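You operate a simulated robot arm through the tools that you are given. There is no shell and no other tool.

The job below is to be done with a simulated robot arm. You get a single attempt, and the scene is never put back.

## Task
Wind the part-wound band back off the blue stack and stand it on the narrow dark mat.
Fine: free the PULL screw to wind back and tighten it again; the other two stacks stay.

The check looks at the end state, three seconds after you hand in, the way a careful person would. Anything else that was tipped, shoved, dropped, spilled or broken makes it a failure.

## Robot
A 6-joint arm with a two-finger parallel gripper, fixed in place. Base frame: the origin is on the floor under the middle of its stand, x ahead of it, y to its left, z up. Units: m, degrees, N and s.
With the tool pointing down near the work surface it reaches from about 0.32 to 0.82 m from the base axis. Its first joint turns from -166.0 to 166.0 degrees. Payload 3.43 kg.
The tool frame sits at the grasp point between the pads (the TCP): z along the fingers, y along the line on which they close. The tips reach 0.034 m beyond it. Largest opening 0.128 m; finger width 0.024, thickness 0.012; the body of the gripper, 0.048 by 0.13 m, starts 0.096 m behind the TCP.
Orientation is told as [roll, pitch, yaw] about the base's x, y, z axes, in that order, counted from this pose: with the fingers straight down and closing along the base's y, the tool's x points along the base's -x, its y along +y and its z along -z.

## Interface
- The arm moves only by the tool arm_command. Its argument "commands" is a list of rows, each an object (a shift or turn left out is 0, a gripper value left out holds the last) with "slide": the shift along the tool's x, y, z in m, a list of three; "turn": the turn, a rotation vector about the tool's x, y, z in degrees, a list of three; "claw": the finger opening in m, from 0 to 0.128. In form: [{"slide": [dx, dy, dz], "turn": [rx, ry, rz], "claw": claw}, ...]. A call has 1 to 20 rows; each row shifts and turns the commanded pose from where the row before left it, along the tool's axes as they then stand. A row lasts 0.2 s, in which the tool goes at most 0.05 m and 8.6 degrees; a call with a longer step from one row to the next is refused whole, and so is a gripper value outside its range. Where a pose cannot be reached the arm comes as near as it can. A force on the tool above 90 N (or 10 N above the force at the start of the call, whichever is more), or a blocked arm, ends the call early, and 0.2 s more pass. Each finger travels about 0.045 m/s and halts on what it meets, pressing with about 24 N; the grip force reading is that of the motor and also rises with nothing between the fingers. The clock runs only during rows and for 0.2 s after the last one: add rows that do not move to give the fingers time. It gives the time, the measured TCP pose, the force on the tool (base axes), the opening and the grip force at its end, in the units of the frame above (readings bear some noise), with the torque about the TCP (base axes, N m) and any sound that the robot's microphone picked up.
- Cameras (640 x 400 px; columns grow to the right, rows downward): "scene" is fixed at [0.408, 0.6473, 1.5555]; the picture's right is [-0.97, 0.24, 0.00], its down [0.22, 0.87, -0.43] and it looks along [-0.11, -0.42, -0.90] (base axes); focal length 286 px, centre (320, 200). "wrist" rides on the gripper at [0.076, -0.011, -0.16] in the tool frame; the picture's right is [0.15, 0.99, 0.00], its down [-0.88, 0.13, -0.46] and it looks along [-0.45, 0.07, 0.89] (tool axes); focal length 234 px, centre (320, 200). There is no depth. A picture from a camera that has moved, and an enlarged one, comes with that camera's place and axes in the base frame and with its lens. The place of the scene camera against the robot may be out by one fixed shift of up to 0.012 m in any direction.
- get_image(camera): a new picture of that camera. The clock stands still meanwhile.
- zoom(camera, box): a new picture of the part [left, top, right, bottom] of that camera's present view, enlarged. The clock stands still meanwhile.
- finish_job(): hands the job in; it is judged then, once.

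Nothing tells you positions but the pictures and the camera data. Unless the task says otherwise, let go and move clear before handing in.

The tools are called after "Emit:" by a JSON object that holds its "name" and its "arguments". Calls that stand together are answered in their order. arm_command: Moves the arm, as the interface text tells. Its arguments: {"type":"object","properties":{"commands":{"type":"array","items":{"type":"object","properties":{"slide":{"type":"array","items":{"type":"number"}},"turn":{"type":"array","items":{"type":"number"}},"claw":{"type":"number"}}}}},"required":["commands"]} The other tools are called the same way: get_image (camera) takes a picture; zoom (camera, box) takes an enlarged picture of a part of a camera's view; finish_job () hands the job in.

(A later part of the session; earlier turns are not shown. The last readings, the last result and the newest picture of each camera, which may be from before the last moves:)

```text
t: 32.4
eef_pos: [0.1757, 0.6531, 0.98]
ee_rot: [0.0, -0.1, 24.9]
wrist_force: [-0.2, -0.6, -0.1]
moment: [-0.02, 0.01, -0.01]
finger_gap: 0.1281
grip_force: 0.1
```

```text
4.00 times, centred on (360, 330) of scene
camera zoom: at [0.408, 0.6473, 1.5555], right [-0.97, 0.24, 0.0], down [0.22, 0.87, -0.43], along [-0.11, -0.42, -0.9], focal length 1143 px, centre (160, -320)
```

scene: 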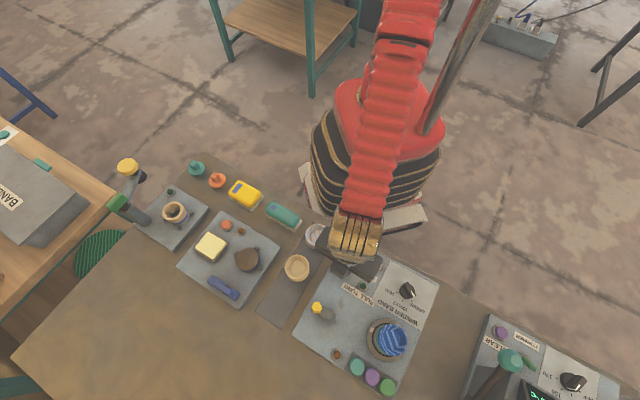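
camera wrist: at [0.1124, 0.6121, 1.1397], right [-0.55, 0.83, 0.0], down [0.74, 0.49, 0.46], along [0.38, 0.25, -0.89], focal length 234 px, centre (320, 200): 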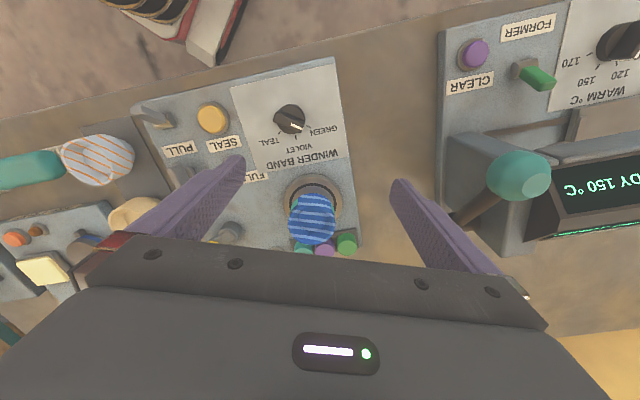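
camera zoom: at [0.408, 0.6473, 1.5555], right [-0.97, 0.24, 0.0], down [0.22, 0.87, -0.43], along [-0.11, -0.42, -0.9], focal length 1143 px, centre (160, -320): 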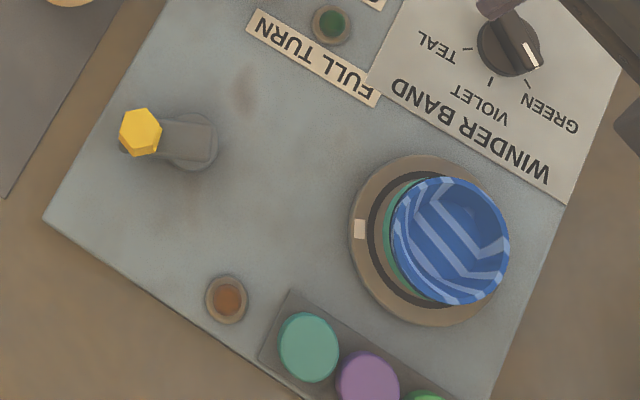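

Now both ends of the teal band show, with a gap facing the robot; the end that moved went counter-clockwise with the stack, which fits unwinding. I'll go back over the crank knob and re-measure it before turning further.

Emit:
{"name": "arm_command", "arguments": {"commands": [{"slide": [-0.0305, -0.024, 0.0]}, {"slide": [-0.0305, -0.024, 0.0]}, {"slide": [-0.0305, -0.024, 0.0]}, {"slide": [-0.0305, -0.024, 0.0]}, {"slide": [-0.0305, -0.024, 0]}, {"slide": [-0.0305, -0.024, 0]}, {"turn": [0, 0, 6.5], "claw": 0.055}, {"turn": [0, 0, 6.5]}, {"turn": [0, 0, 6.5]}, {"turn": [0, 0, 6.5]}, {"slide": [0, 0, 0.015]}, {}, {}]}}

Emit:
{"name": "zoom", "arguments": {"camera": "wrist", "box": [240, 80, 400, 220]}}

Emit:
{"name": "zoom", "arguments": {"camera": "wrist", "box": [380, 0, 540, 140]}}

```text
t: 35.2
eef_pos: [0.4015, 0.5987, 0.9643]
ee_rot: [0.0, 0.0, -1.0]
wrist_force: [0.2, 0.4, -0.3]
moment: [-0.01, -0.02, 0.03]
finger_gap: 0.0549
grip_force: 0.1
```

```text
2.86 times, centred on (320, 150) of wrist
camera zoom: at [0.3252, 0.5897, 1.1247], right [-0.13, 0.99, 0.0], down [0.88, 0.11, 0.46], along [0.45, 0.06, -0.89], focal length 669 px, centre (320, 343)
```

zoom: 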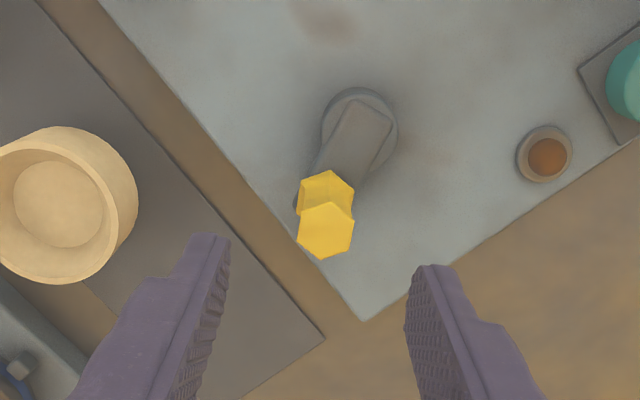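

```text
2.86 times, centred on (460, 70) of wrist
camera zoom: at [0.3252, 0.5897, 1.1247], right [-0.13, 0.99, 0.0], down [0.88, 0.11, 0.46], along [0.45, 0.06, -0.89], focal length 669 px, centre (-80, 571)
```

zoom: 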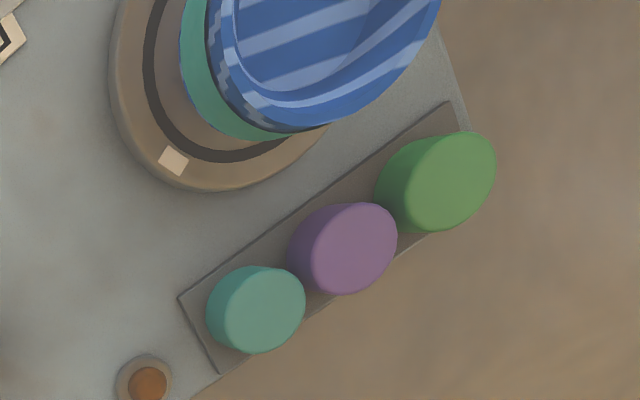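

The knob is now at about (0.403, 0.602), angle about -21° around pivot (0.373, 0.613), and its flats are turned about 5° more than my gripper. I re-grip it.

Emit:
{"name": "arm_command", "arguments": {"commands": [{"slide": [-0.0018, 0.0029, 0.02], "turn": [0, 0, -5]}, {"slide": [0, 0, 0.03]}, {"slide": [0, 0, 0.03]}, {}, {"claw": 0.0}, {}, {}, {}, {}]}}

Emit:
{"name": "zoom", "arguments": {"camera": "wrist", "box": [220, 80, 420, 230]}}

```text
t: 37.2
eef_pos: [0.4055, 0.6023, 0.8859]
ee_rot: [0.0, 0.0, 3.9]
wrist_force: [3.5, -3.5, -2.9]
moment: [0.91, -0.01, 0.02]
finger_gap: 0.0217
grip_force: 45.1
```

```text
2.67 times, centred on (320, 155) of wrist
camera zoom: at [0.3303, 0.5861, 1.0457], right [-0.21, 0.98, 0.0], down [0.87, 0.19, 0.46], along [0.44, 0.1, -0.89], focal length 624 px, centre (320, 320)
```

zoom: 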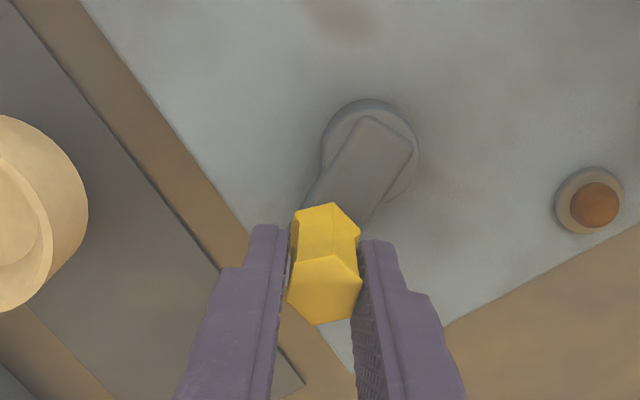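

Gripped. I turn the crank counter-clockwise in small batches, checking forces each time.

Emit:
{"name": "arm_command", "arguments": {"commands": [{"slide": [-0.0016, 0.0042, 0], "turn": [0, 0, -8]}, {"slide": [-0.0016, 0.0042, 0], "turn": [0, 0, -8]}, {"slide": [-0.0016, 0.0042, 0], "turn": [0, 0, -8]}, {}]}}

Emit:
{"name": "arm_command", "arguments": {"commands": [{"slide": [-0.0016, 0.0042, 0], "turn": [0, 0, -8]}, {"slide": [-0.0016, 0.0042, 0], "turn": [0, 0, -8]}, {}, {}]}}

Emit:
{"name": "zoom", "arguments": {"camera": "wrist", "box": [220, 80, 420, 230]}}

Emit:
{"name": "zoom", "arguments": {"camera": "scene", "box": [360, 310, 420, 370]}}

```text
t: 38.2
eef_pos: [0.4058, 0.6155, 0.8862]
ee_rot: [0.0, 0.1, 28.2]
wrist_force: [0.6, -0.4, -4.8]
moment: [0.73, 0.25, -0.01]
finger_gap: 0.0216
grip_force: 45.3
```

```text
t: 39.2
eef_pos: [0.4041, 0.6232, 0.8865]
ee_rot: [0.0, 0.1, 44.1]
wrist_force: [-2.2, 0.1, 2.0]
moment: [-0.61, -0.36, 0.01]
finger_gap: 0.0214
grip_force: 45.3
```

```text
2.67 times, centred on (320, 155) of wrist
camera zoom: at [0.3572, 0.5641, 1.0457], right [-0.79, 0.61, 0.0], down [0.54, 0.71, 0.46], along [0.28, 0.36, -0.89], focal length 624 px, centre (320, 320)
```

zoom: 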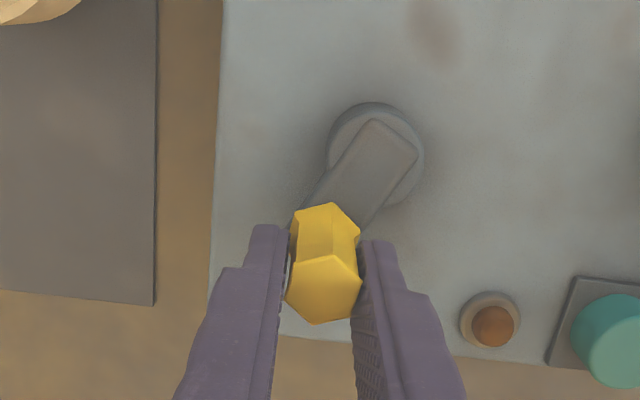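

```text
6.67 times, centred on (390, 340) of scene
camera zoom: at [0.408, 0.6473, 1.5555], right [-0.97, 0.24, 0.0], down [0.22, 0.87, -0.43], along [-0.11, -0.42, -0.9], focal length 1905 px, centre (-147, -733)
```

zoom: 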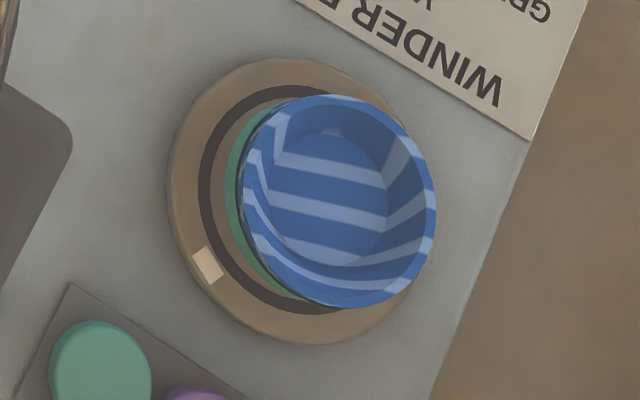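

The turntable follows 1:1 and the band's visible end is receding, so counter-clockwise is the unwinding direction. I continue.

Emit:
{"name": "arm_command", "arguments": {"commands": [{"slide": [-0.0016, 0.0042, 0], "turn": [0, 0, -8]}, {"slide": [-0.0016, 0.0042, 0], "turn": [0, 0, -8]}, {"slide": [-0.0016, 0.0042, 0], "turn": [0, 0, -8]}, {}]}}

Emit:
{"name": "arm_command", "arguments": {"commands": [{"slide": [-0.0016, 0.0042, 0], "turn": [0, 0, -8]}, {"slide": [-0.0016, 0.0042, 0], "turn": [0, 0, -8]}, {}, {}]}}

Emit:
{"name": "zoom", "arguments": {"camera": "wrist", "box": [220, 80, 420, 230]}}

Emit:
{"name": "zoom", "arguments": {"camera": "scene", "box": [360, 310, 420, 370]}}

```text
t: 40.2
eef_pos: [0.3962, 0.6366, 0.8853]
ee_rot: [0.0, -0.1, 68.1]
wrist_force: [0.3, 1.9, 1.8]
moment: [0.56, -0.79, 0.02]
finger_gap: 0.0213
grip_force: 44.8
```

```text
t: 41.2
eef_pos: [0.3895, 0.6407, 0.8862]
ee_rot: [0.0, -0.2, 84.1]
wrist_force: [3.8, 5.0, 11.0]
moment: [-0.06, 0.83, 0.04]
finger_gap: 0.021
grip_force: 44.9
```

```text
2.67 times, centred on (320, 155) of wrist
camera zoom: at [0.393, 0.5649, 1.0456], right [-1.0, -0.04, 0.0], down [-0.04, 0.89, 0.46], along [-0.02, 0.46, -0.89], focal length 624 px, centre (320, 320)
```

zoom: 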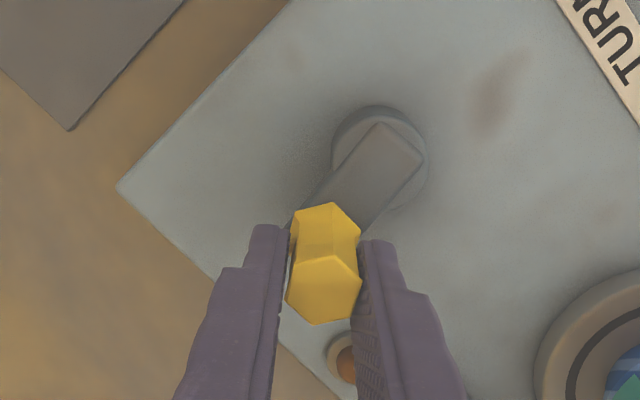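

```text
6.67 times, centred on (390, 340) of scene
camera zoom: at [0.408, 0.6473, 1.5555], right [-0.97, 0.24, 0.0], down [0.22, 0.87, -0.43], along [-0.11, -0.42, -0.9], focal length 1905 px, centre (-147, -733)
```

zoom: 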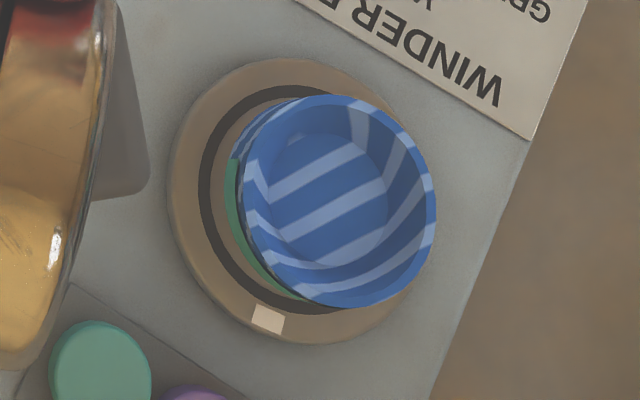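

The band's end is clearly receding along the stack's side. I continue turning in the same grip.

Emit:
{"name": "arm_command", "arguments": {"commands": [{"slide": [-0.0016, 0.0042, 0], "turn": [0, 0, -8]}, {"slide": [-0.0016, 0.0042, 0], "turn": [0, 0, -8]}, {"slide": [-0.0016, 0.0042, 0], "turn": [0, 0, -8]}, {}]}}

Emit:
{"name": "arm_command", "arguments": {"commands": [{"slide": [-0.0016, 0.0042, 0], "turn": [0, 0, -8]}, {"slide": [-0.0016, 0.0042, 0], "turn": [0, 0, -8]}, {}, {}]}}

Emit:
{"name": "zoom", "arguments": {"camera": "wrist", "box": [220, 80, 420, 230]}}

Emit:
{"name": "zoom", "arguments": {"camera": "scene", "box": [360, 310, 420, 370]}}

Emit:
{"name": "get_image", "arguments": {"camera": "wrist"}}

```text
t: 42.2
eef_pos: [0.3772, 0.6447, 0.8861]
ee_rot: [0.0, -0.1, 108.2]
wrist_force: [-0.9, -2.2, 24.9]
moment: [-0.51, 0.87, 0.0]
finger_gap: 0.021
grip_force: 44.6
```

```text
t: 43.2
eef_pos: [0.3688, 0.6464, 0.8854]
ee_rot: [-0.1, 0.0, 124.0]
wrist_force: [-0.8, 5.2, 24.3]
moment: [-0.67, 0.57, 0.03]
finger_gap: 0.0213
grip_force: 44.9
```

```text
2.67 times, centred on (320, 155) of wrist
camera zoom: at [0.4201, 0.59, 1.0456], right [-0.74, -0.68, 0.0], down [-0.6, 0.66, 0.46], along [-0.31, 0.34, -0.89], focal length 624 px, centre (320, 320)
```

zoom: 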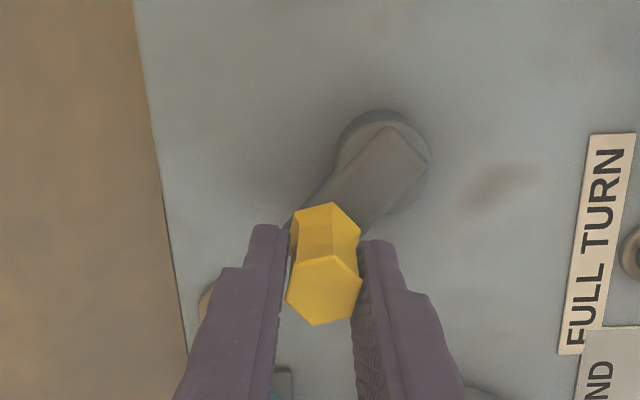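

```text
6.67 times, centred on (390, 340) of scene
camera zoom: at [0.408, 0.6473, 1.5555], right [-0.97, 0.24, 0.0], down [0.22, 0.87, -0.43], along [-0.11, -0.42, -0.9], focal length 1905 px, centre (-147, -733)
```

zoom: 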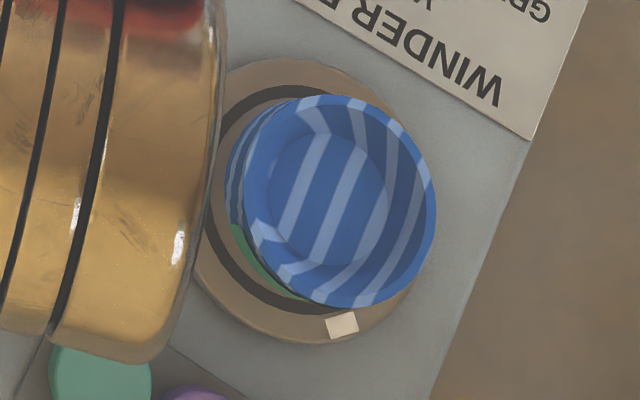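

```text
taken
camera wrist: at [0.4201, 0.59, 1.0456], right [-0.74, -0.68, 0.0], down [-0.6, 0.66, 0.46], along [-0.31, 0.34, -0.89], focal length 234 px, centre (320, 200)
```

wrist: 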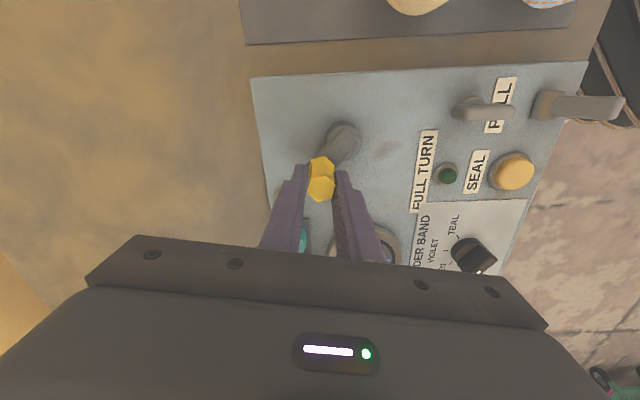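

The band end keeps receding (about 143° turned so far, roughly 120° of band left). I continue, easing the slight vertical load.

Emit:
{"name": "arm_command", "arguments": {"commands": [{"slide": [-0.0016, 0.0042, -0.0005], "turn": [0, 0, -8]}, {"slide": [-0.0016, 0.0042, -0.0005], "turn": [0, 0, -8]}, {"slide": [-0.0016, 0.0042, 0], "turn": [0, 0, -8]}, {}]}}

Emit:
{"name": "arm_command", "arguments": {"commands": [{"slide": [-0.0016, 0.0042, 0], "turn": [0, 0, -8]}, {"slide": [-0.0016, 0.0042, 0], "turn": [0, 0, -8]}, {}, {}]}}

Emit:
{"name": "zoom", "arguments": {"camera": "wrist", "box": [220, 80, 420, 230]}}

Emit:
{"name": "zoom", "arguments": {"camera": "scene", "box": [360, 310, 420, 370]}}

```text
t: 44.2
eef_pos: [0.3537, 0.642, 0.8857]
ee_rot: [0.1, -0.1, 148.1]
wrist_force: [-12.1, 26.1, -6.5]
moment: [1.82, 0.09, 0.07]
finger_gap: 0.0211
grip_force: 44.9
```

```text
t: 45.2
eef_pos: [0.3459, 0.6349, 0.8868]
ee_rot: [0.2, -0.2, 164.1]
wrist_force: [-24.1, 26.2, -17.5]
moment: [1.57, 0.41, 0.08]
finger_gap: 0.0214
grip_force: 45.1
```

```text
2.67 times, centred on (320, 155) of wrist
camera zoom: at [0.4226, 0.6259, 1.0454], right [-0.13, -0.99, 0.0], down [-0.88, 0.12, 0.46], along [-0.46, 0.06, -0.89], focal length 624 px, centre (320, 320)
```

zoom: 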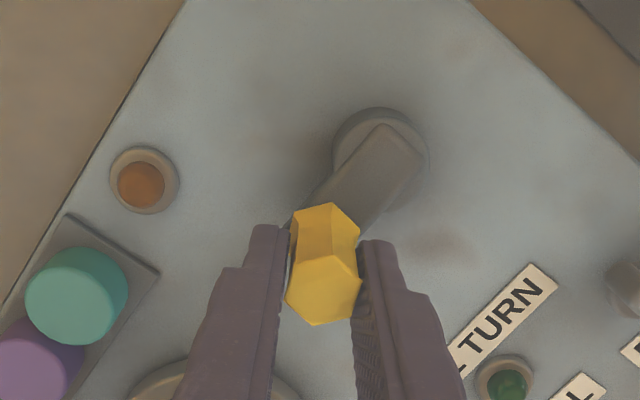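

```text
6.67 times, centred on (390, 340) of scene
camera zoom: at [0.408, 0.6473, 1.5555], right [-0.97, 0.24, 0.0], down [0.22, 0.87, -0.43], along [-0.11, -0.42, -0.9], focal length 1905 px, centre (-147, -733)
```

zoom: 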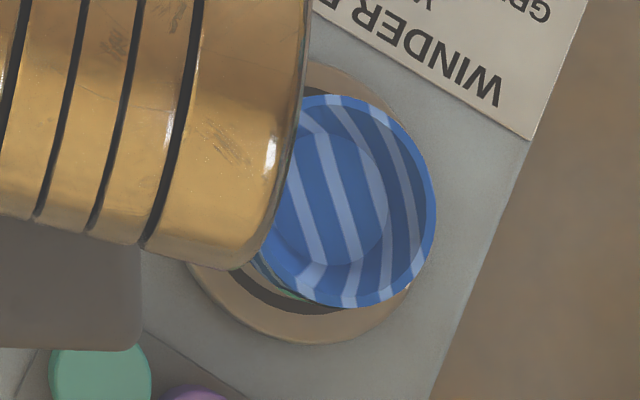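

Lateral load shows the crank radius is nearer 34.5 mm, so I adjust outward by 2 mm and continue with a corrected arc.

Emit:
{"name": "arm_command", "arguments": {"commands": [{"slide": [-0.0018, -0.0008, 0.0005]}, {"slide": [-0.0017, 0.0045, 0], "turn": [0, 0, -8]}, {"slide": [-0.0017, 0.0045, 0], "turn": [0, 0, -8]}, {}, {}]}}

Emit:
{"name": "zoom", "arguments": {"camera": "wrist", "box": [220, 80, 420, 230]}}

Emit:
{"name": "zoom", "arguments": {"camera": "scene", "box": [360, 310, 420, 370]}}

```text
t: 46.4
eef_pos: [0.3411, 0.6277, 0.8857]
ee_rot: [-0.1, -0.1, -180.1]
wrist_force: [-22.2, 15.3, -11.4]
moment: [1.02, 0.97, 0.09]
finger_gap: 0.0214
grip_force: 45.3
```

```text
2.67 times, centred on (320, 155) of wrist
camera zoom: at [0.417, 0.64, 1.0455], right [0.15, -0.99, 0.0], down [-0.88, -0.13, 0.46], along [-0.45, -0.07, -0.89], focal length 624 px, centre (320, 320)
```

zoom: 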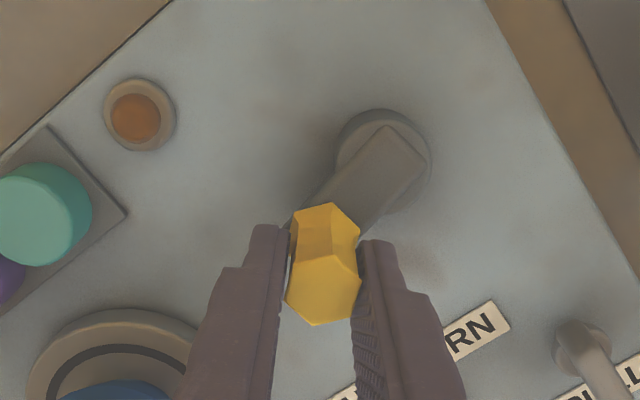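

```text
6.67 times, centred on (390, 340) of scene
camera zoom: at [0.408, 0.6473, 1.5555], right [-0.97, 0.24, 0.0], down [0.22, 0.87, -0.43], along [-0.11, -0.42, -0.9], focal length 1905 px, centre (-147, -733)
```

zoom: 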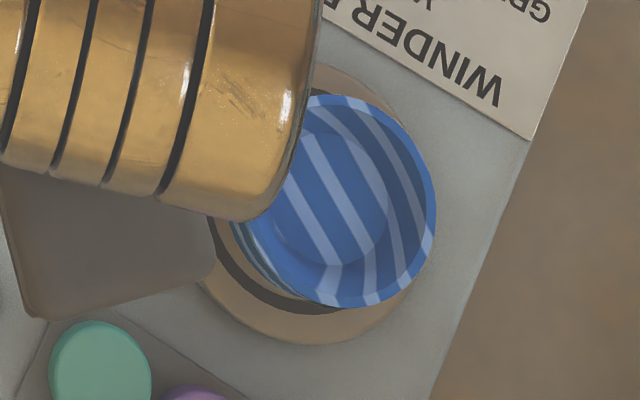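

Still free with the band nearly gone from the visible side. I continue in 16° batches with another small outward correction.

Emit:
{"name": "arm_command", "arguments": {"commands": [{"slide": [-0.0012, -0.0006, 0.0005]}, {"slide": [-0.0017, 0.0045, 0], "turn": [0, 0, -8]}, {"slide": [-0.0017, 0.0045, 0], "turn": [0, 0, -8]}, {}, {}]}}

Emit:
{"name": "arm_command", "arguments": {"commands": [{"slide": [-0.0008, -0.0004, 0.0005]}, {"slide": [-0.0017, 0.0045, 0], "turn": [0, 0, -8]}, {}, {}]}}

Emit:
{"name": "get_image", "arguments": {"camera": "wrist"}}

Emit:
{"name": "get_image", "arguments": {"camera": "scene"}}

```text
t: 47.6
eef_pos: [0.3376, 0.6182, 0.8862]
ee_rot: [0.2, 0.0, -164.0]
wrist_force: [-14.9, 5.0, -9.5]
moment: [0.97, 0.65, 0.04]
finger_gap: 0.0211
grip_force: 45.2
```

```text
t: 48.6
eef_pos: [0.3374, 0.6157, 0.8854]
ee_rot: [-0.1, 0.0, -156.0]
wrist_force: [-27.8, 5.3, 15.7]
moment: [-0.76, 0.38, 0.09]
finger_gap: 0.0212
grip_force: 44.7
```

```text
taken
camera wrist: at [0.4016, 0.6567, 1.0457], right [0.54, -0.84, 0.0], down [-0.75, -0.48, 0.45], along [-0.38, -0.24, -0.89], focal length 234 px, centre (320, 200)
```

wrist: 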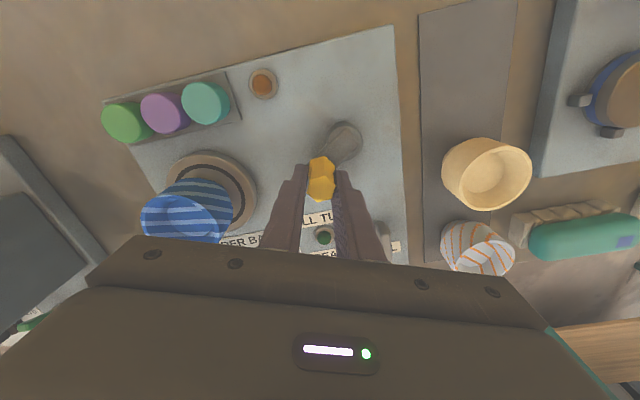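

```text
taken
```

scene: 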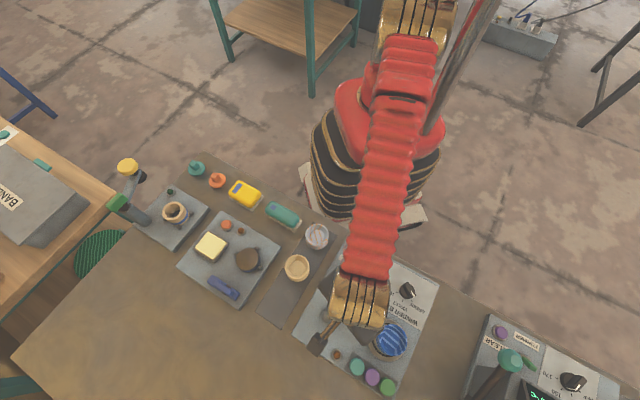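

I enlarge the wrist view of the stack to see how much band remains.

Emit:
{"name": "zoom", "arguments": {"camera": "wrist", "box": [100, 60, 280, 240]}}

Emit:
{"name": "zoom", "arguments": {"camera": "scene", "box": [360, 310, 420, 370]}}

Emit:
{"name": "zoom", "arguments": {"camera": "wrist", "box": [220, 80, 420, 230]}}

```text
2.22 times, centred on (190, 150) of wrist
camera zoom: at [0.4016, 0.6567, 1.0457], right [0.54, -0.84, 0.0], down [-0.75, -0.48, 0.45], along [-0.38, -0.24, -0.89], focal length 520 px, centre (609, 311)
```

zoom: 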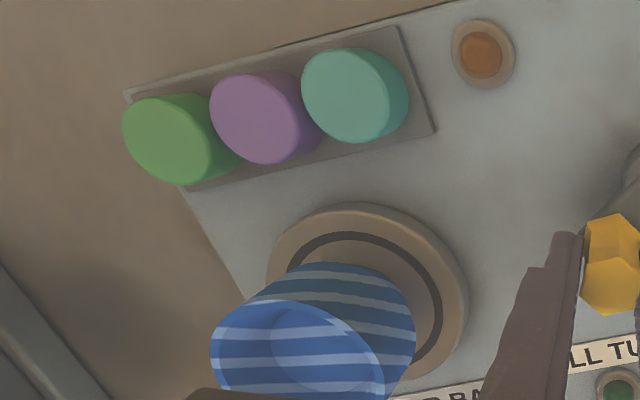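

```text
6.67 times, centred on (390, 340) of scene
camera zoom: at [0.408, 0.6473, 1.5555], right [-0.97, 0.24, 0.0], down [0.22, 0.87, -0.43], along [-0.11, -0.42, -0.9], focal length 1905 px, centre (-147, -733)
```

zoom: 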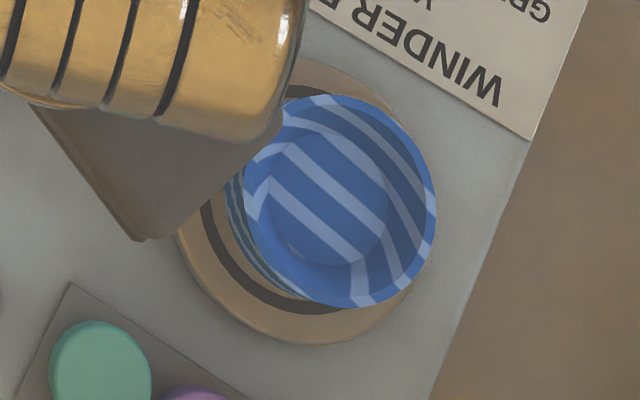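

```text
2.67 times, centred on (320, 155) of wrist
camera zoom: at [0.4016, 0.6567, 1.0457], right [0.54, -0.84, 0.0], down [-0.75, -0.48, 0.45], along [-0.38, -0.24, -0.89], focal length 624 px, centre (320, 320)
```

zoom: 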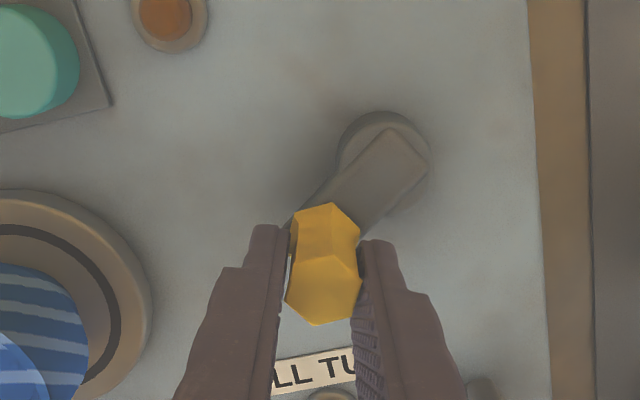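

No teal shows any more on the side facing the camera; by my count about 40–55° remain on the far side. I keep turning.

Emit:
{"name": "arm_command", "arguments": {"commands": [{"slide": [-0.0012, -0.0006, -0.0003]}, {"slide": [-0.0017, 0.0045, 0], "turn": [0, 0, -8]}, {"slide": [-0.0017, 0.0045, 0], "turn": [0, 0, -8]}, {}, {}]}}

Emit:
{"name": "arm_command", "arguments": {"commands": [{"slide": [-0.0017, 0.0045, 0], "turn": [0, 0, -8]}, {"slide": [-0.0017, 0.0045, 0], "turn": [0, 0, -8]}, {}, {}]}}

Emit:
{"name": "get_image", "arguments": {"camera": "wrist"}}

Emit:
{"name": "zoom", "arguments": {"camera": "scene", "box": [330, 280, 430, 380]}}

```text
t: 49.8
eef_pos: [0.3378, 0.6045, 0.8847]
ee_rot: [0.0, -0.1, -140.0]
wrist_force: [-14.3, -2.6, 8.6]
moment: [0.53, 1.04, 0.03]
finger_gap: 0.0212
grip_force: 44.9
```

```text
t: 50.8
eef_pos: [0.3371, 0.6018, 0.8857]
ee_rot: [0.7, 0.4, -124.7]
wrist_force: [44.7, 10.1, 10.9]
moment: [1.29, 0.46, -0.14]
finger_gap: 0.0216
grip_force: 45.1
out of reach, approached as far as the arm can: row 2
```

```text
taken
camera wrist: at [0.3704, 0.6698, 1.046], right [0.9, -0.44, 0.01], down [-0.4, -0.8, 0.45], along [-0.19, -0.41, -0.89], focal length 234 px, centre (320, 200)
```

wrist: 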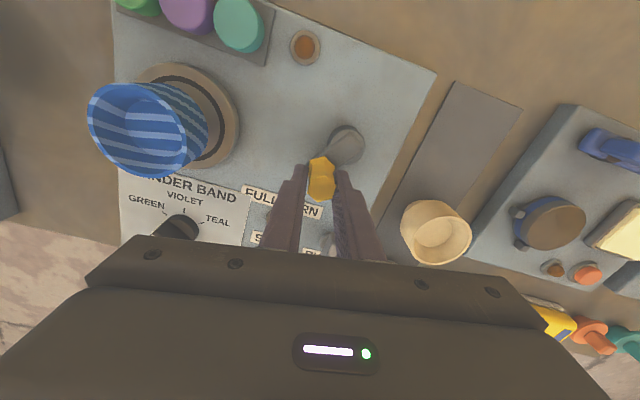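

```text
4.00 times, centred on (380, 330) of scene
camera zoom: at [0.408, 0.6473, 1.5555], right [-0.97, 0.24, 0.0], down [0.22, 0.87, -0.43], along [-0.11, -0.42, -0.9], focal length 1143 px, centre (80, -320)
```

zoom: 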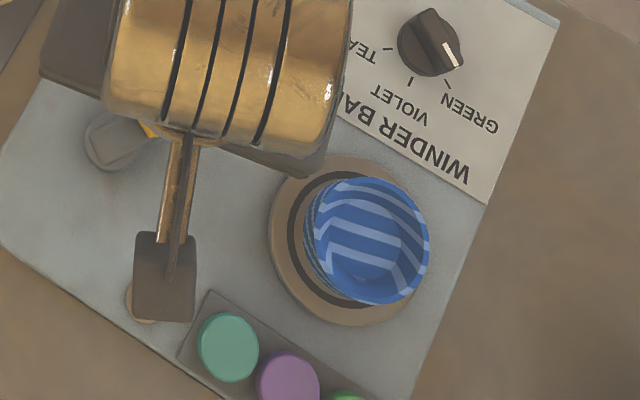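

The wrist has reached its turning limit, so I let go here, rise, and unwind the wrist before viewing the far side of the stack.

Emit:
{"name": "arm_command", "arguments": {"commands": [{"claw": 0.06}, {}, {}, {"slide": [0, 0, -0.03]}, {"slide": [0, 0, -0.04]}, {"slide": [0, 0, -0.03]}, {"turn": [0, 0, 7.8]}, {"turn": [0, 0, 7.8]}, {"turn": [0, 0, 7.8]}, {"turn": [0, 0, 7.8]}, {"turn": [0, 0, 7.8]}, {"turn": [0, 0, 7.8]}, {"turn": [0, 0, 7.8]}, {"turn": [0, 0, 7.8]}, {"turn": [0, 0, 7.8]}, {"turn": [0, 0, 7.8]}, {}]}}

Emit:
{"name": "arm_command", "arguments": {"commands": [{"turn": [0, 0, 7.8]}, {"turn": [0, 0, 7.8]}, {"turn": [0, 0, 7.8]}, {"turn": [0, 0, 7.8]}, {"turn": [0, 0, 7.8]}, {"turn": [0, 0, 7.8]}, {"turn": [0, 0, 7.8]}, {"turn": [0, 0, 7.8]}, {"turn": [0, 0, 7.8]}, {"turn": [0, 0, 7.8]}, {"turn": [0, 0, 7.8]}, {"turn": [0, 0, 7.8]}, {"turn": [0, 0, 7.8]}, {"turn": [0, 0, 7.8]}, {"turn": [0, 0, 7.8]}, {"turn": [0, 0, 7.8]}, {"turn": [0, 0, 7.8]}, {}]}}

```text
t: 54.4
eef_pos: [0.3327, 0.6004, 0.9851]
ee_rot: [0.1, 0.0, 157.9]
wrist_force: [0.2, -0.2, 0.3]
moment: [-0.01, 0.02, -0.02]
finger_gap: 0.0601
grip_force: 0.1
```

```text
t: 58.2
eef_pos: [0.3328, 0.6, 0.9856]
ee_rot: [0.0, 0.0, 25.3]
wrist_force: [0.6, -0.1, 0.2]
moment: [-0.04, -0.02, 0.01]
finger_gap: 0.06
grip_force: 0.0
```

Now slide to the robot-side viewing spot.

Emit:
{"name": "arm_command", "arguments": {"commands": [{"slide": [0.03, 0.0287, 0], "claw": 0.128}, {"slide": [0.03, 0.0287, 0]}, {"slide": [0.03, 0.0287, 0]}, {"slide": [0.03, 0.0287, 0]}, {}, {}]}}

Emit:
{"name": "get_image", "arguments": {"camera": "wrist"}}

Emit:
{"name": "zoom", "arguments": {"camera": "wrist", "box": [240, 130, 400, 240]}}

Emit:
{"name": "zoom", "arguments": {"camera": "scene", "box": [290, 280, 430, 380]}}

```text
t: 59.6
eef_pos: [0.1768, 0.6556, 0.9871]
ee_rot: [0.0, 0.1, 25.4]
wrist_force: [-0.5, 1.1, 0.9]
moment: [0.0, -0.01, 0.0]
finger_gap: 0.128
grip_force: 0.1
```

```text
taken
camera wrist: at [0.1133, 0.6125, 1.1458], right [-0.56, 0.83, 0.0], down [0.74, 0.5, 0.46], along [0.38, 0.25, -0.89], focal length 234 px, centre (320, 200)
```

wrist: 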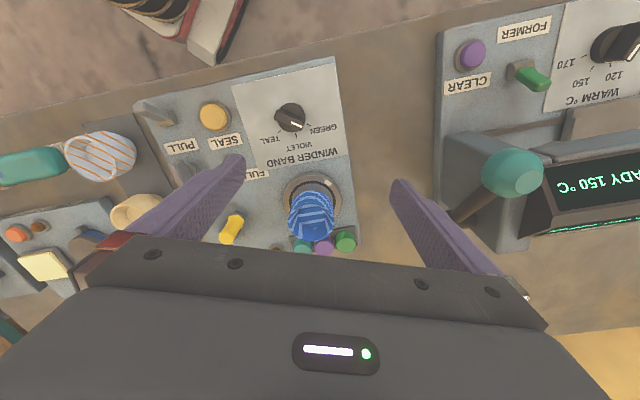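

```text
3.64 times, centred on (320, 185) of wrist
camera zoom: at [0.1133, 0.6125, 1.1458], right [-0.56, 0.83, 0.0], down [0.74, 0.5, 0.46], along [0.38, 0.25, -0.89], focal length 852 px, centre (320, 254)
```

zoom: 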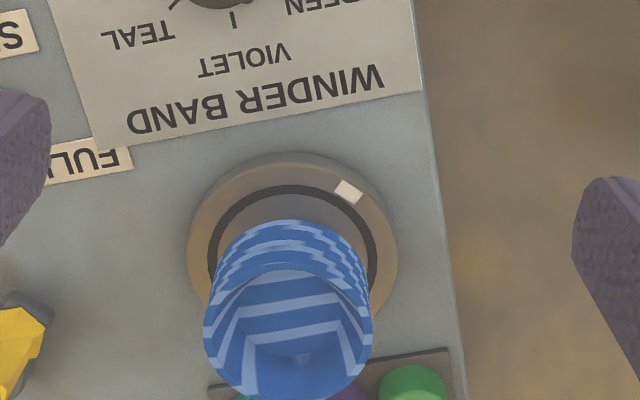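

```text
4.00 times, centred on (360, 330) of scene
camera zoom: at [0.408, 0.6473, 1.5555], right [-0.97, 0.24, 0.0], down [0.22, 0.87, -0.43], along [-0.11, -0.42, -0.9], focal length 1143 px, centre (160, -320)
```

zoom: 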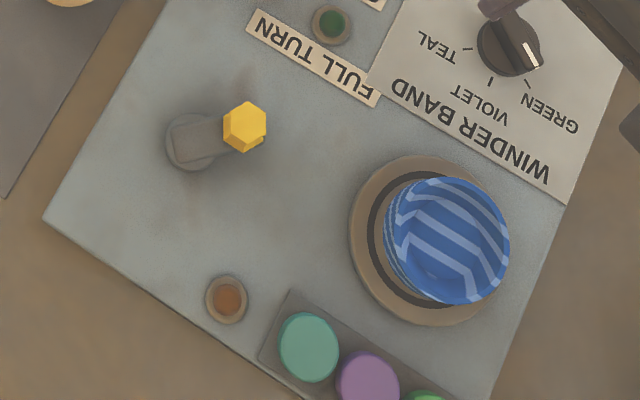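

No teal band shows from here. To be sure nothing remains on the last hidden side, I'll look from the stack's far-left side, keeping clear of the tall lever ball near (0.085, 0.763, 0.98).

Emit:
{"name": "arm_command", "arguments": {"commands": [{"turn": [0, 0, 7.5], "claw": 0.1}, {"turn": [0, 0, 7.5]}, {"turn": [0, 0, 7.5]}, {"turn": [0, 0, 7.5]}, {"turn": [0, 0, 7.5]}, {"turn": [0, 0, 7.5]}, {"slide": [0.013, 0.03, 0]}, {"slide": [0.013, 0.028, 0]}, {}, {}]}}

Emit:
{"name": "get_image", "arguments": {"camera": "wrist"}}

Emit:
{"name": "zoom", "arguments": {"camera": "wrist", "box": [240, 130, 400, 240]}}

```text
t: 61.8
eef_pos: [0.171, 0.7139, 0.987]
ee_rot: [0.0, 0.0, -19.6]
wrist_force: [0.0, 0.0, -0.1]
moment: [0.03, 0.0, 0.01]
finger_gap: 0.1
grip_force: 0.0
```

```text
taken
camera wrist: at [0.0957, 0.7297, 1.1468], right [0.19, 0.98, 0.0], down [0.87, -0.17, 0.46], along [0.45, -0.09, -0.89], focal length 234 px, centre (320, 200)
```

wrist: 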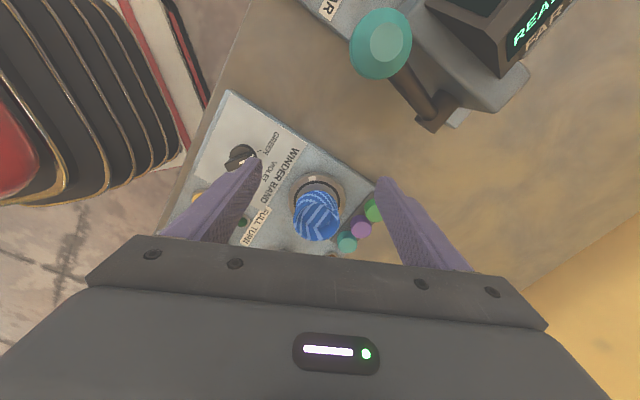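

```text
3.64 times, centred on (320, 185) of wrist
camera zoom: at [0.0957, 0.7297, 1.1468], right [0.19, 0.98, 0.0], down [0.87, -0.17, 0.46], along [0.45, -0.09, -0.89], focal length 852 px, centre (320, 254)
```

zoom: 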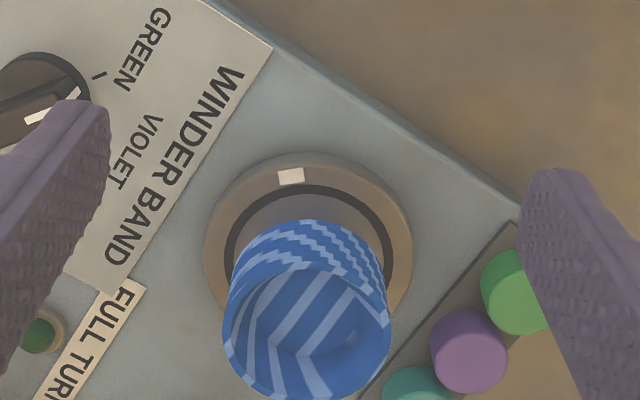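

I see no teal around this side either. I enlarge further to be sure of the right-hand edge.

Emit:
{"name": "zoom", "arguments": {"camera": "wrist", "box": [285, 170, 355, 245]}}

Emit:
{"name": "zoom", "arguments": {"camera": "scene", "box": [365, 315, 415, 365]}}

Emit:
{"name": "zoom", "arguments": {"camera": "scene", "box": [300, 280, 350, 330]}}

```text
5.33 times, centred on (320, 208) of wrist
camera zoom: at [0.0957, 0.7297, 1.1468], right [0.19, 0.98, 0.0], down [0.87, -0.17, 0.46], along [0.45, -0.09, -0.89], focal length 1249 px, centre (320, 160)
```

zoom: 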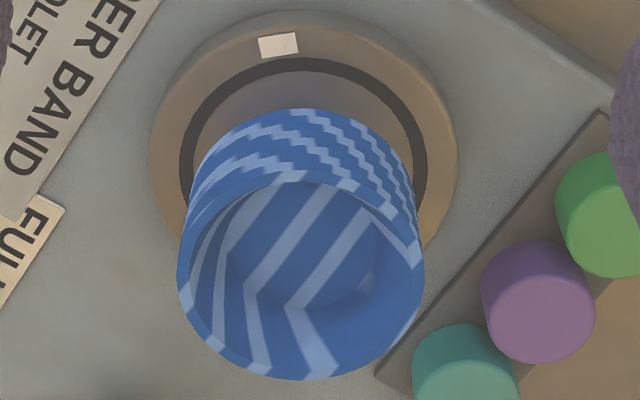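

```text
8.00 times, centred on (390, 340) of scene
camera zoom: at [0.408, 0.6473, 1.5555], right [-0.97, 0.24, 0.0], down [0.22, 0.87, -0.43], along [-0.11, -0.42, -0.9], focal length 2286 px, centre (-240, -920)
```

zoom: 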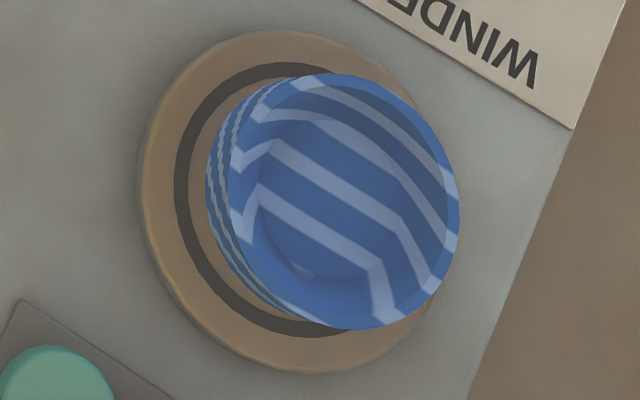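

```text
8.00 times, centred on (325, 305) of scene
camera zoom: at [0.408, 0.6473, 1.5555], right [-0.97, 0.24, 0.0], down [0.22, 0.87, -0.43], along [-0.11, -0.42, -0.9], focal length 2286 px, centre (280, -640)
```

zoom: 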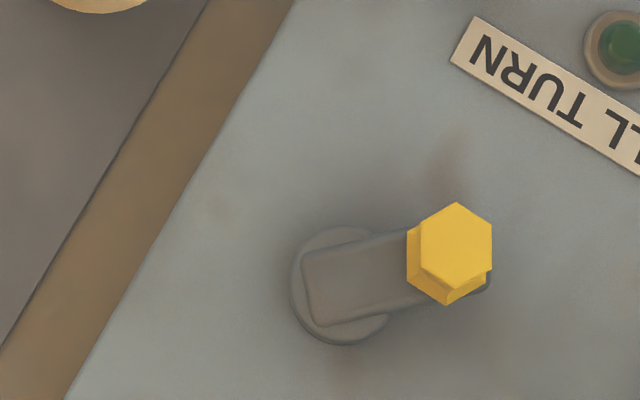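

By my measurements the crank has turned about 225° and no teal is left in view, but I want to be sure it is fully wound back, so I'll go back to the crank and turn on gently until it stops or clearly runs free.

Emit:
{"name": "arm_command", "arguments": {"commands": [{"slide": [-0.039, -0.008, 0]}, {"slide": [-0.039, -0.008, 0]}, {"slide": [-0.039, -0.008, 0]}, {"slide": [-0.039, -0.008, 0]}, {"slide": [-0.039, -0.008, 0]}, {"turn": [0, 0, -7.1], "claw": 0.055}, {"turn": [0, 0, -7.1]}, {"turn": [0, 0, -7.1]}, {"turn": [0, 0, -7.1]}, {"turn": [0, 0, -7.1]}, {"slide": [0, 0, 0.02]}, {}, {}]}}

Emit:
{"name": "zoom", "arguments": {"camera": "wrist", "box": [240, 80, 400, 220]}}

Emit:
{"name": "get_image", "arguments": {"camera": "wrist"}}

```text
t: 64.6
eef_pos: [0.3406, 0.6139, 0.964]
ee_rot: [0.0, 0.0, 15.9]
wrist_force: [0.4, 0.8, -0.4]
moment: [-0.02, 0.0, 0.02]
finger_gap: 0.0551
grip_force: 0.1
```

```text
2.86 times, centred on (320, 150) of wrist
camera zoom: at [0.2707, 0.5829, 1.1243], right [-0.41, 0.91, 0.0], down [0.81, 0.37, 0.46], along [0.41, 0.19, -0.89], focal length 669 px, centre (320, 343)
```

zoom: 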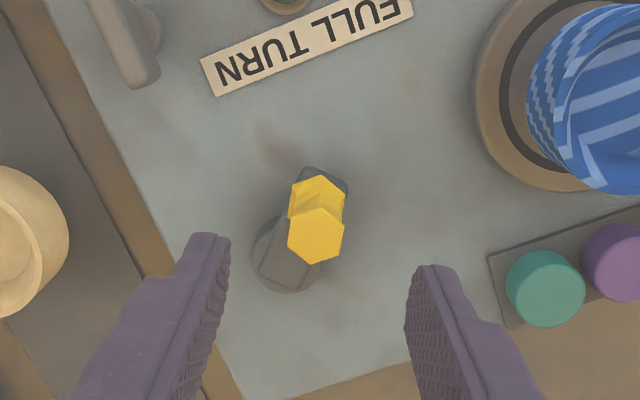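

```text
taken
camera wrist: at [0.2707, 0.5829, 1.1243], right [-0.41, 0.91, 0.0], down [0.81, 0.37, 0.46], along [0.41, 0.19, -0.89], focal length 234 px, centre (320, 200)
```

wrist: 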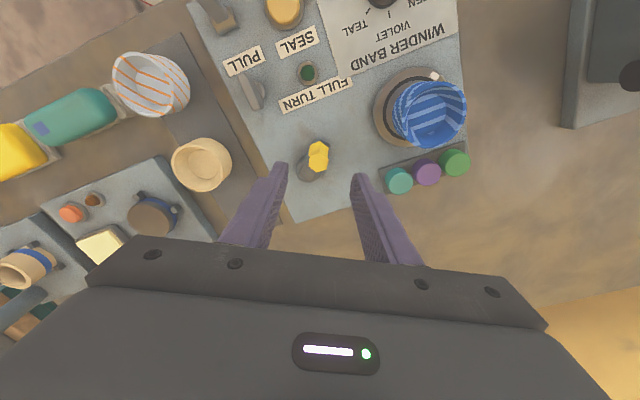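

The crank knob is now at about (0.344, 0.6145), angle ~178° round the pivot. I re-grip it here with plenty of wrist travel.

Emit:
{"name": "arm_command", "arguments": {"commands": [{"slide": [-0.003, 0, 0.02]}, {"slide": [0, 0, 0.03]}, {"slide": [0, 0, 0.03]}, {}, {"claw": 0.0}, {}, {}, {}, {}]}}

Emit:
{"name": "zoom", "arguments": {"camera": "wrist", "box": [220, 80, 420, 230]}}

```text
t: 66.6
eef_pos: [0.3434, 0.6142, 0.8842]
ee_rot: [0.0, 0.0, 15.9]
wrist_force: [-0.7, 2.3, -1.4]
moment: [-0.46, -0.27, 0.04]
finger_gap: 0.0205
grip_force: 45.1
```

```text
2.67 times, centred on (320, 155) of wrist
camera zoom: at [0.2739, 0.5823, 1.0437], right [-0.41, 0.91, 0.0], down [0.81, 0.37, 0.46], along [0.41, 0.19, -0.89], focal length 624 px, centre (320, 320)
```

zoom: 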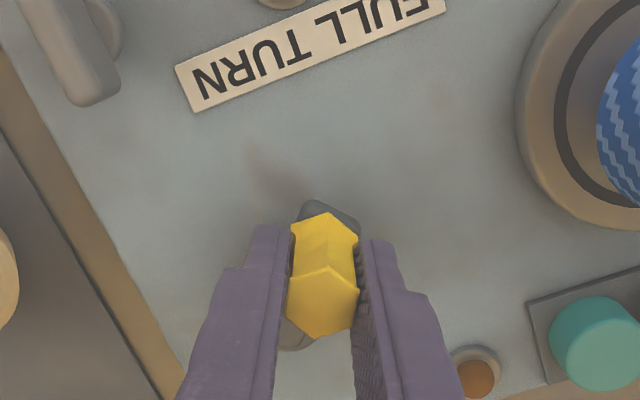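

Good grip. I turn counter-clockwise 16° and read the forces for a stop.

Emit:
{"name": "arm_command", "arguments": {"commands": [{"slide": [0.0011, -0.0044, 0], "turn": [0, 0, -8]}, {}, {}]}}

Emit:
{"name": "arm_command", "arguments": {"commands": [{"slide": [0.0011, -0.0044, 0], "turn": [0, 0, -8]}, {}, {}]}}

Emit:
{"name": "zoom", "arguments": {"camera": "wrist", "box": [220, 80, 420, 230]}}

Emit:
{"name": "zoom", "arguments": {"camera": "scene", "box": [340, 300, 430, 380]}}

```text
t: 67.4
eef_pos: [0.3434, 0.6084, 0.8841]
ee_rot: [0.0, 0.0, 23.9]
wrist_force: [4.7, 0.1, -8.1]
moment: [1.07, -0.12, -0.01]
finger_gap: 0.0205
grip_force: 44.7
```

```text
t: 68.2
eef_pos: [0.3459, 0.6038, 0.8838]
ee_rot: [0.0, 0.1, 31.9]
wrist_force: [1.1, 0.9, -12.4]
moment: [1.1, 0.14, -0.01]
finger_gap: 0.0205
grip_force: 45.3
```

```text
2.67 times, centred on (320, 155) of wrist
camera zoom: at [0.2867, 0.5546, 1.0438], right [-0.65, 0.76, 0.0], down [0.68, 0.58, 0.45], along [0.35, 0.29, -0.89], focal length 624 px, centre (320, 320)
```

zoom: 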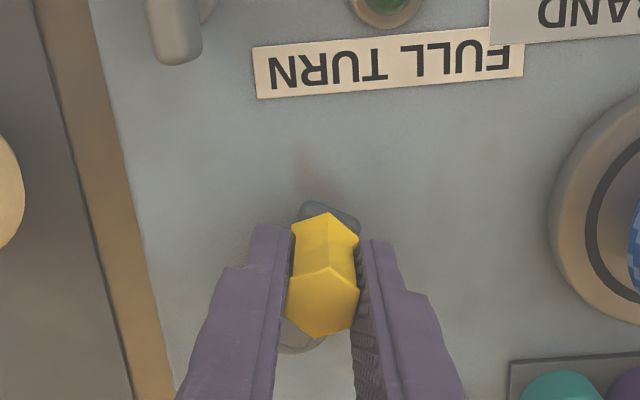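

```text
5.00 times, centred on (385, 340) of scene
camera zoom: at [0.408, 0.6473, 1.5555], right [-0.97, 0.24, 0.0], down [0.22, 0.87, -0.43], along [-0.11, -0.42, -0.9], focal length 1429 px, centre (-5, -500)
```

zoom: 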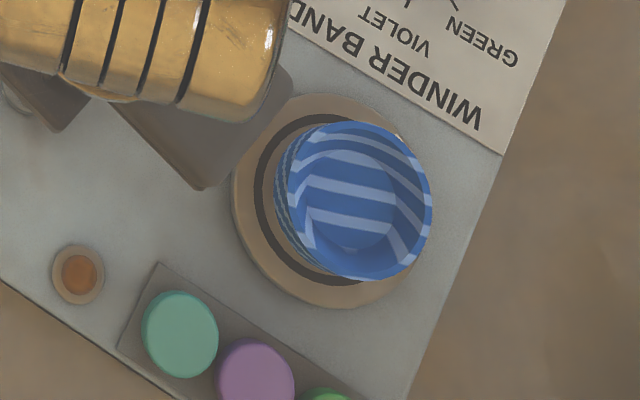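

No stop yet and the turntable still follows. I continue in batches.

Emit:
{"name": "arm_command", "arguments": {"commands": [{"slide": [0.0011, -0.0044, 0], "turn": [0, 0, -8]}, {"slide": [0.0011, -0.0044, 0], "turn": [0, 0, -8]}, {}, {}]}}

Emit:
{"name": "arm_command", "arguments": {"commands": [{"slide": [0.0011, -0.0044, 0], "turn": [0, 0, -8]}, {"slide": [0.0011, -0.0044, 0], "turn": [0, 0, -8]}, {}, {}]}}

Emit:
{"name": "zoom", "arguments": {"camera": "wrist", "box": [220, 80, 420, 230]}}

Emit:
{"name": "zoom", "arguments": {"camera": "scene", "box": [340, 300, 430, 380]}}

```text
t: 69.2
eef_pos: [0.3488, 0.5961, 0.8847]
ee_rot: [0.0, 0.1, 48.0]
wrist_force: [1.1, 0.7, -19.1]
moment: [-0.66, 0.39, -0.04]
finger_gap: 0.0203
grip_force: 44.9
```

```text
t: 70.2
eef_pos: [0.3545, 0.5896, 0.884]
ee_rot: [0.0, -0.1, 63.9]
wrist_force: [1.4, 2.7, -22.6]
moment: [0.29, -0.24, 0.02]
finger_gap: 0.0204
grip_force: 44.9
```

```text
2.67 times, centred on (320, 155) of wrist
camera zoom: at [0.3313, 0.5172, 1.0438], right [-0.95, 0.3, 0.0], down [0.27, 0.85, 0.46], along [0.14, 0.43, -0.89], focal length 624 px, centre (320, 320)
```

zoom: 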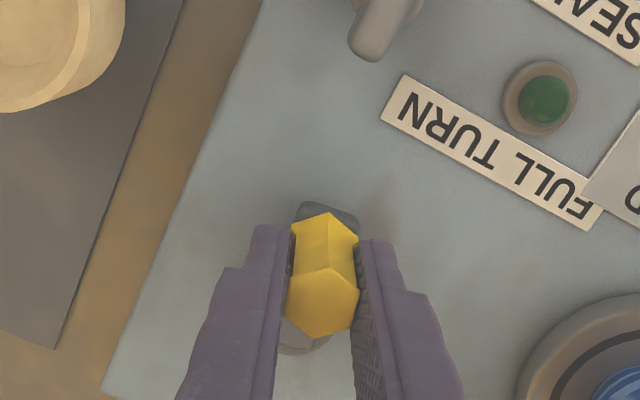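

```text
5.00 times, centred on (385, 340) of scene
camera zoom: at [0.408, 0.6473, 1.5555], right [-0.97, 0.24, 0.0], down [0.22, 0.87, -0.43], along [-0.11, -0.42, -0.9], focal length 1429 px, centre (-5, -500)
```

zoom: 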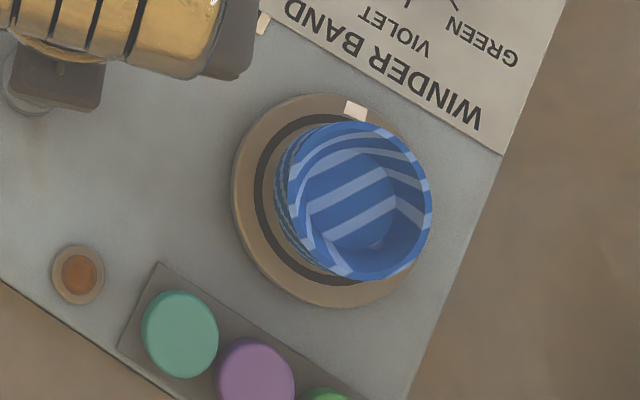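

Still free, no teal anywhere visible. I'll go about 24° more to cover my widest estimate of the band, then inspect all around.

Emit:
{"name": "arm_command", "arguments": {"commands": [{"slide": [0.0011, -0.0044, 0.0008], "turn": [0, 0, -8]}, {"slide": [0.0011, -0.0044, 0], "turn": [0, 0, -8]}, {"slide": [0.0011, -0.0044, 0], "turn": [0, 0, -8]}, {}, {}]}}

Emit:
{"name": "zoom", "arguments": {"camera": "scene", "box": [340, 300, 430, 380]}}

Emit:
{"name": "get_image", "arguments": {"camera": "wrist"}}

```text
t: 71.4
eef_pos: [0.3659, 0.5858, 0.8844]
ee_rot: [0.0, -0.2, 87.9]
wrist_force: [4.5, 24.0, -11.9]
moment: [1.0, 0.24, 0.03]
finger_gap: 0.0203
grip_force: 45.1
```

```text
5.00 times, centred on (385, 340) of scene
camera zoom: at [0.408, 0.6473, 1.5555], right [-0.97, 0.24, 0.0], down [0.22, 0.87, -0.43], along [-0.11, -0.42, -0.9], focal length 1429 px, centre (-5, -500)
```

zoom: 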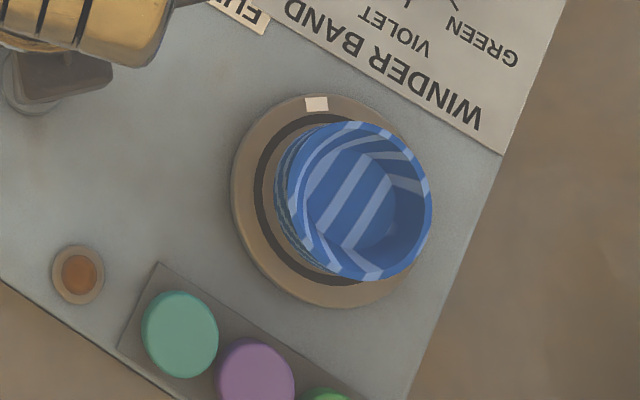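

```text
taken
camera wrist: at [0.3745, 0.5082, 1.0435], right [-0.99, -0.11, 0.0], down [-0.1, 0.88, 0.46], along [-0.05, 0.46, -0.89], focal length 234 px, centre (320, 200)
```

wrist: 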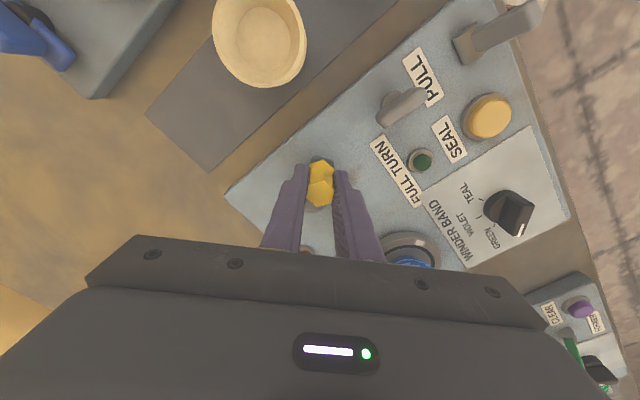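

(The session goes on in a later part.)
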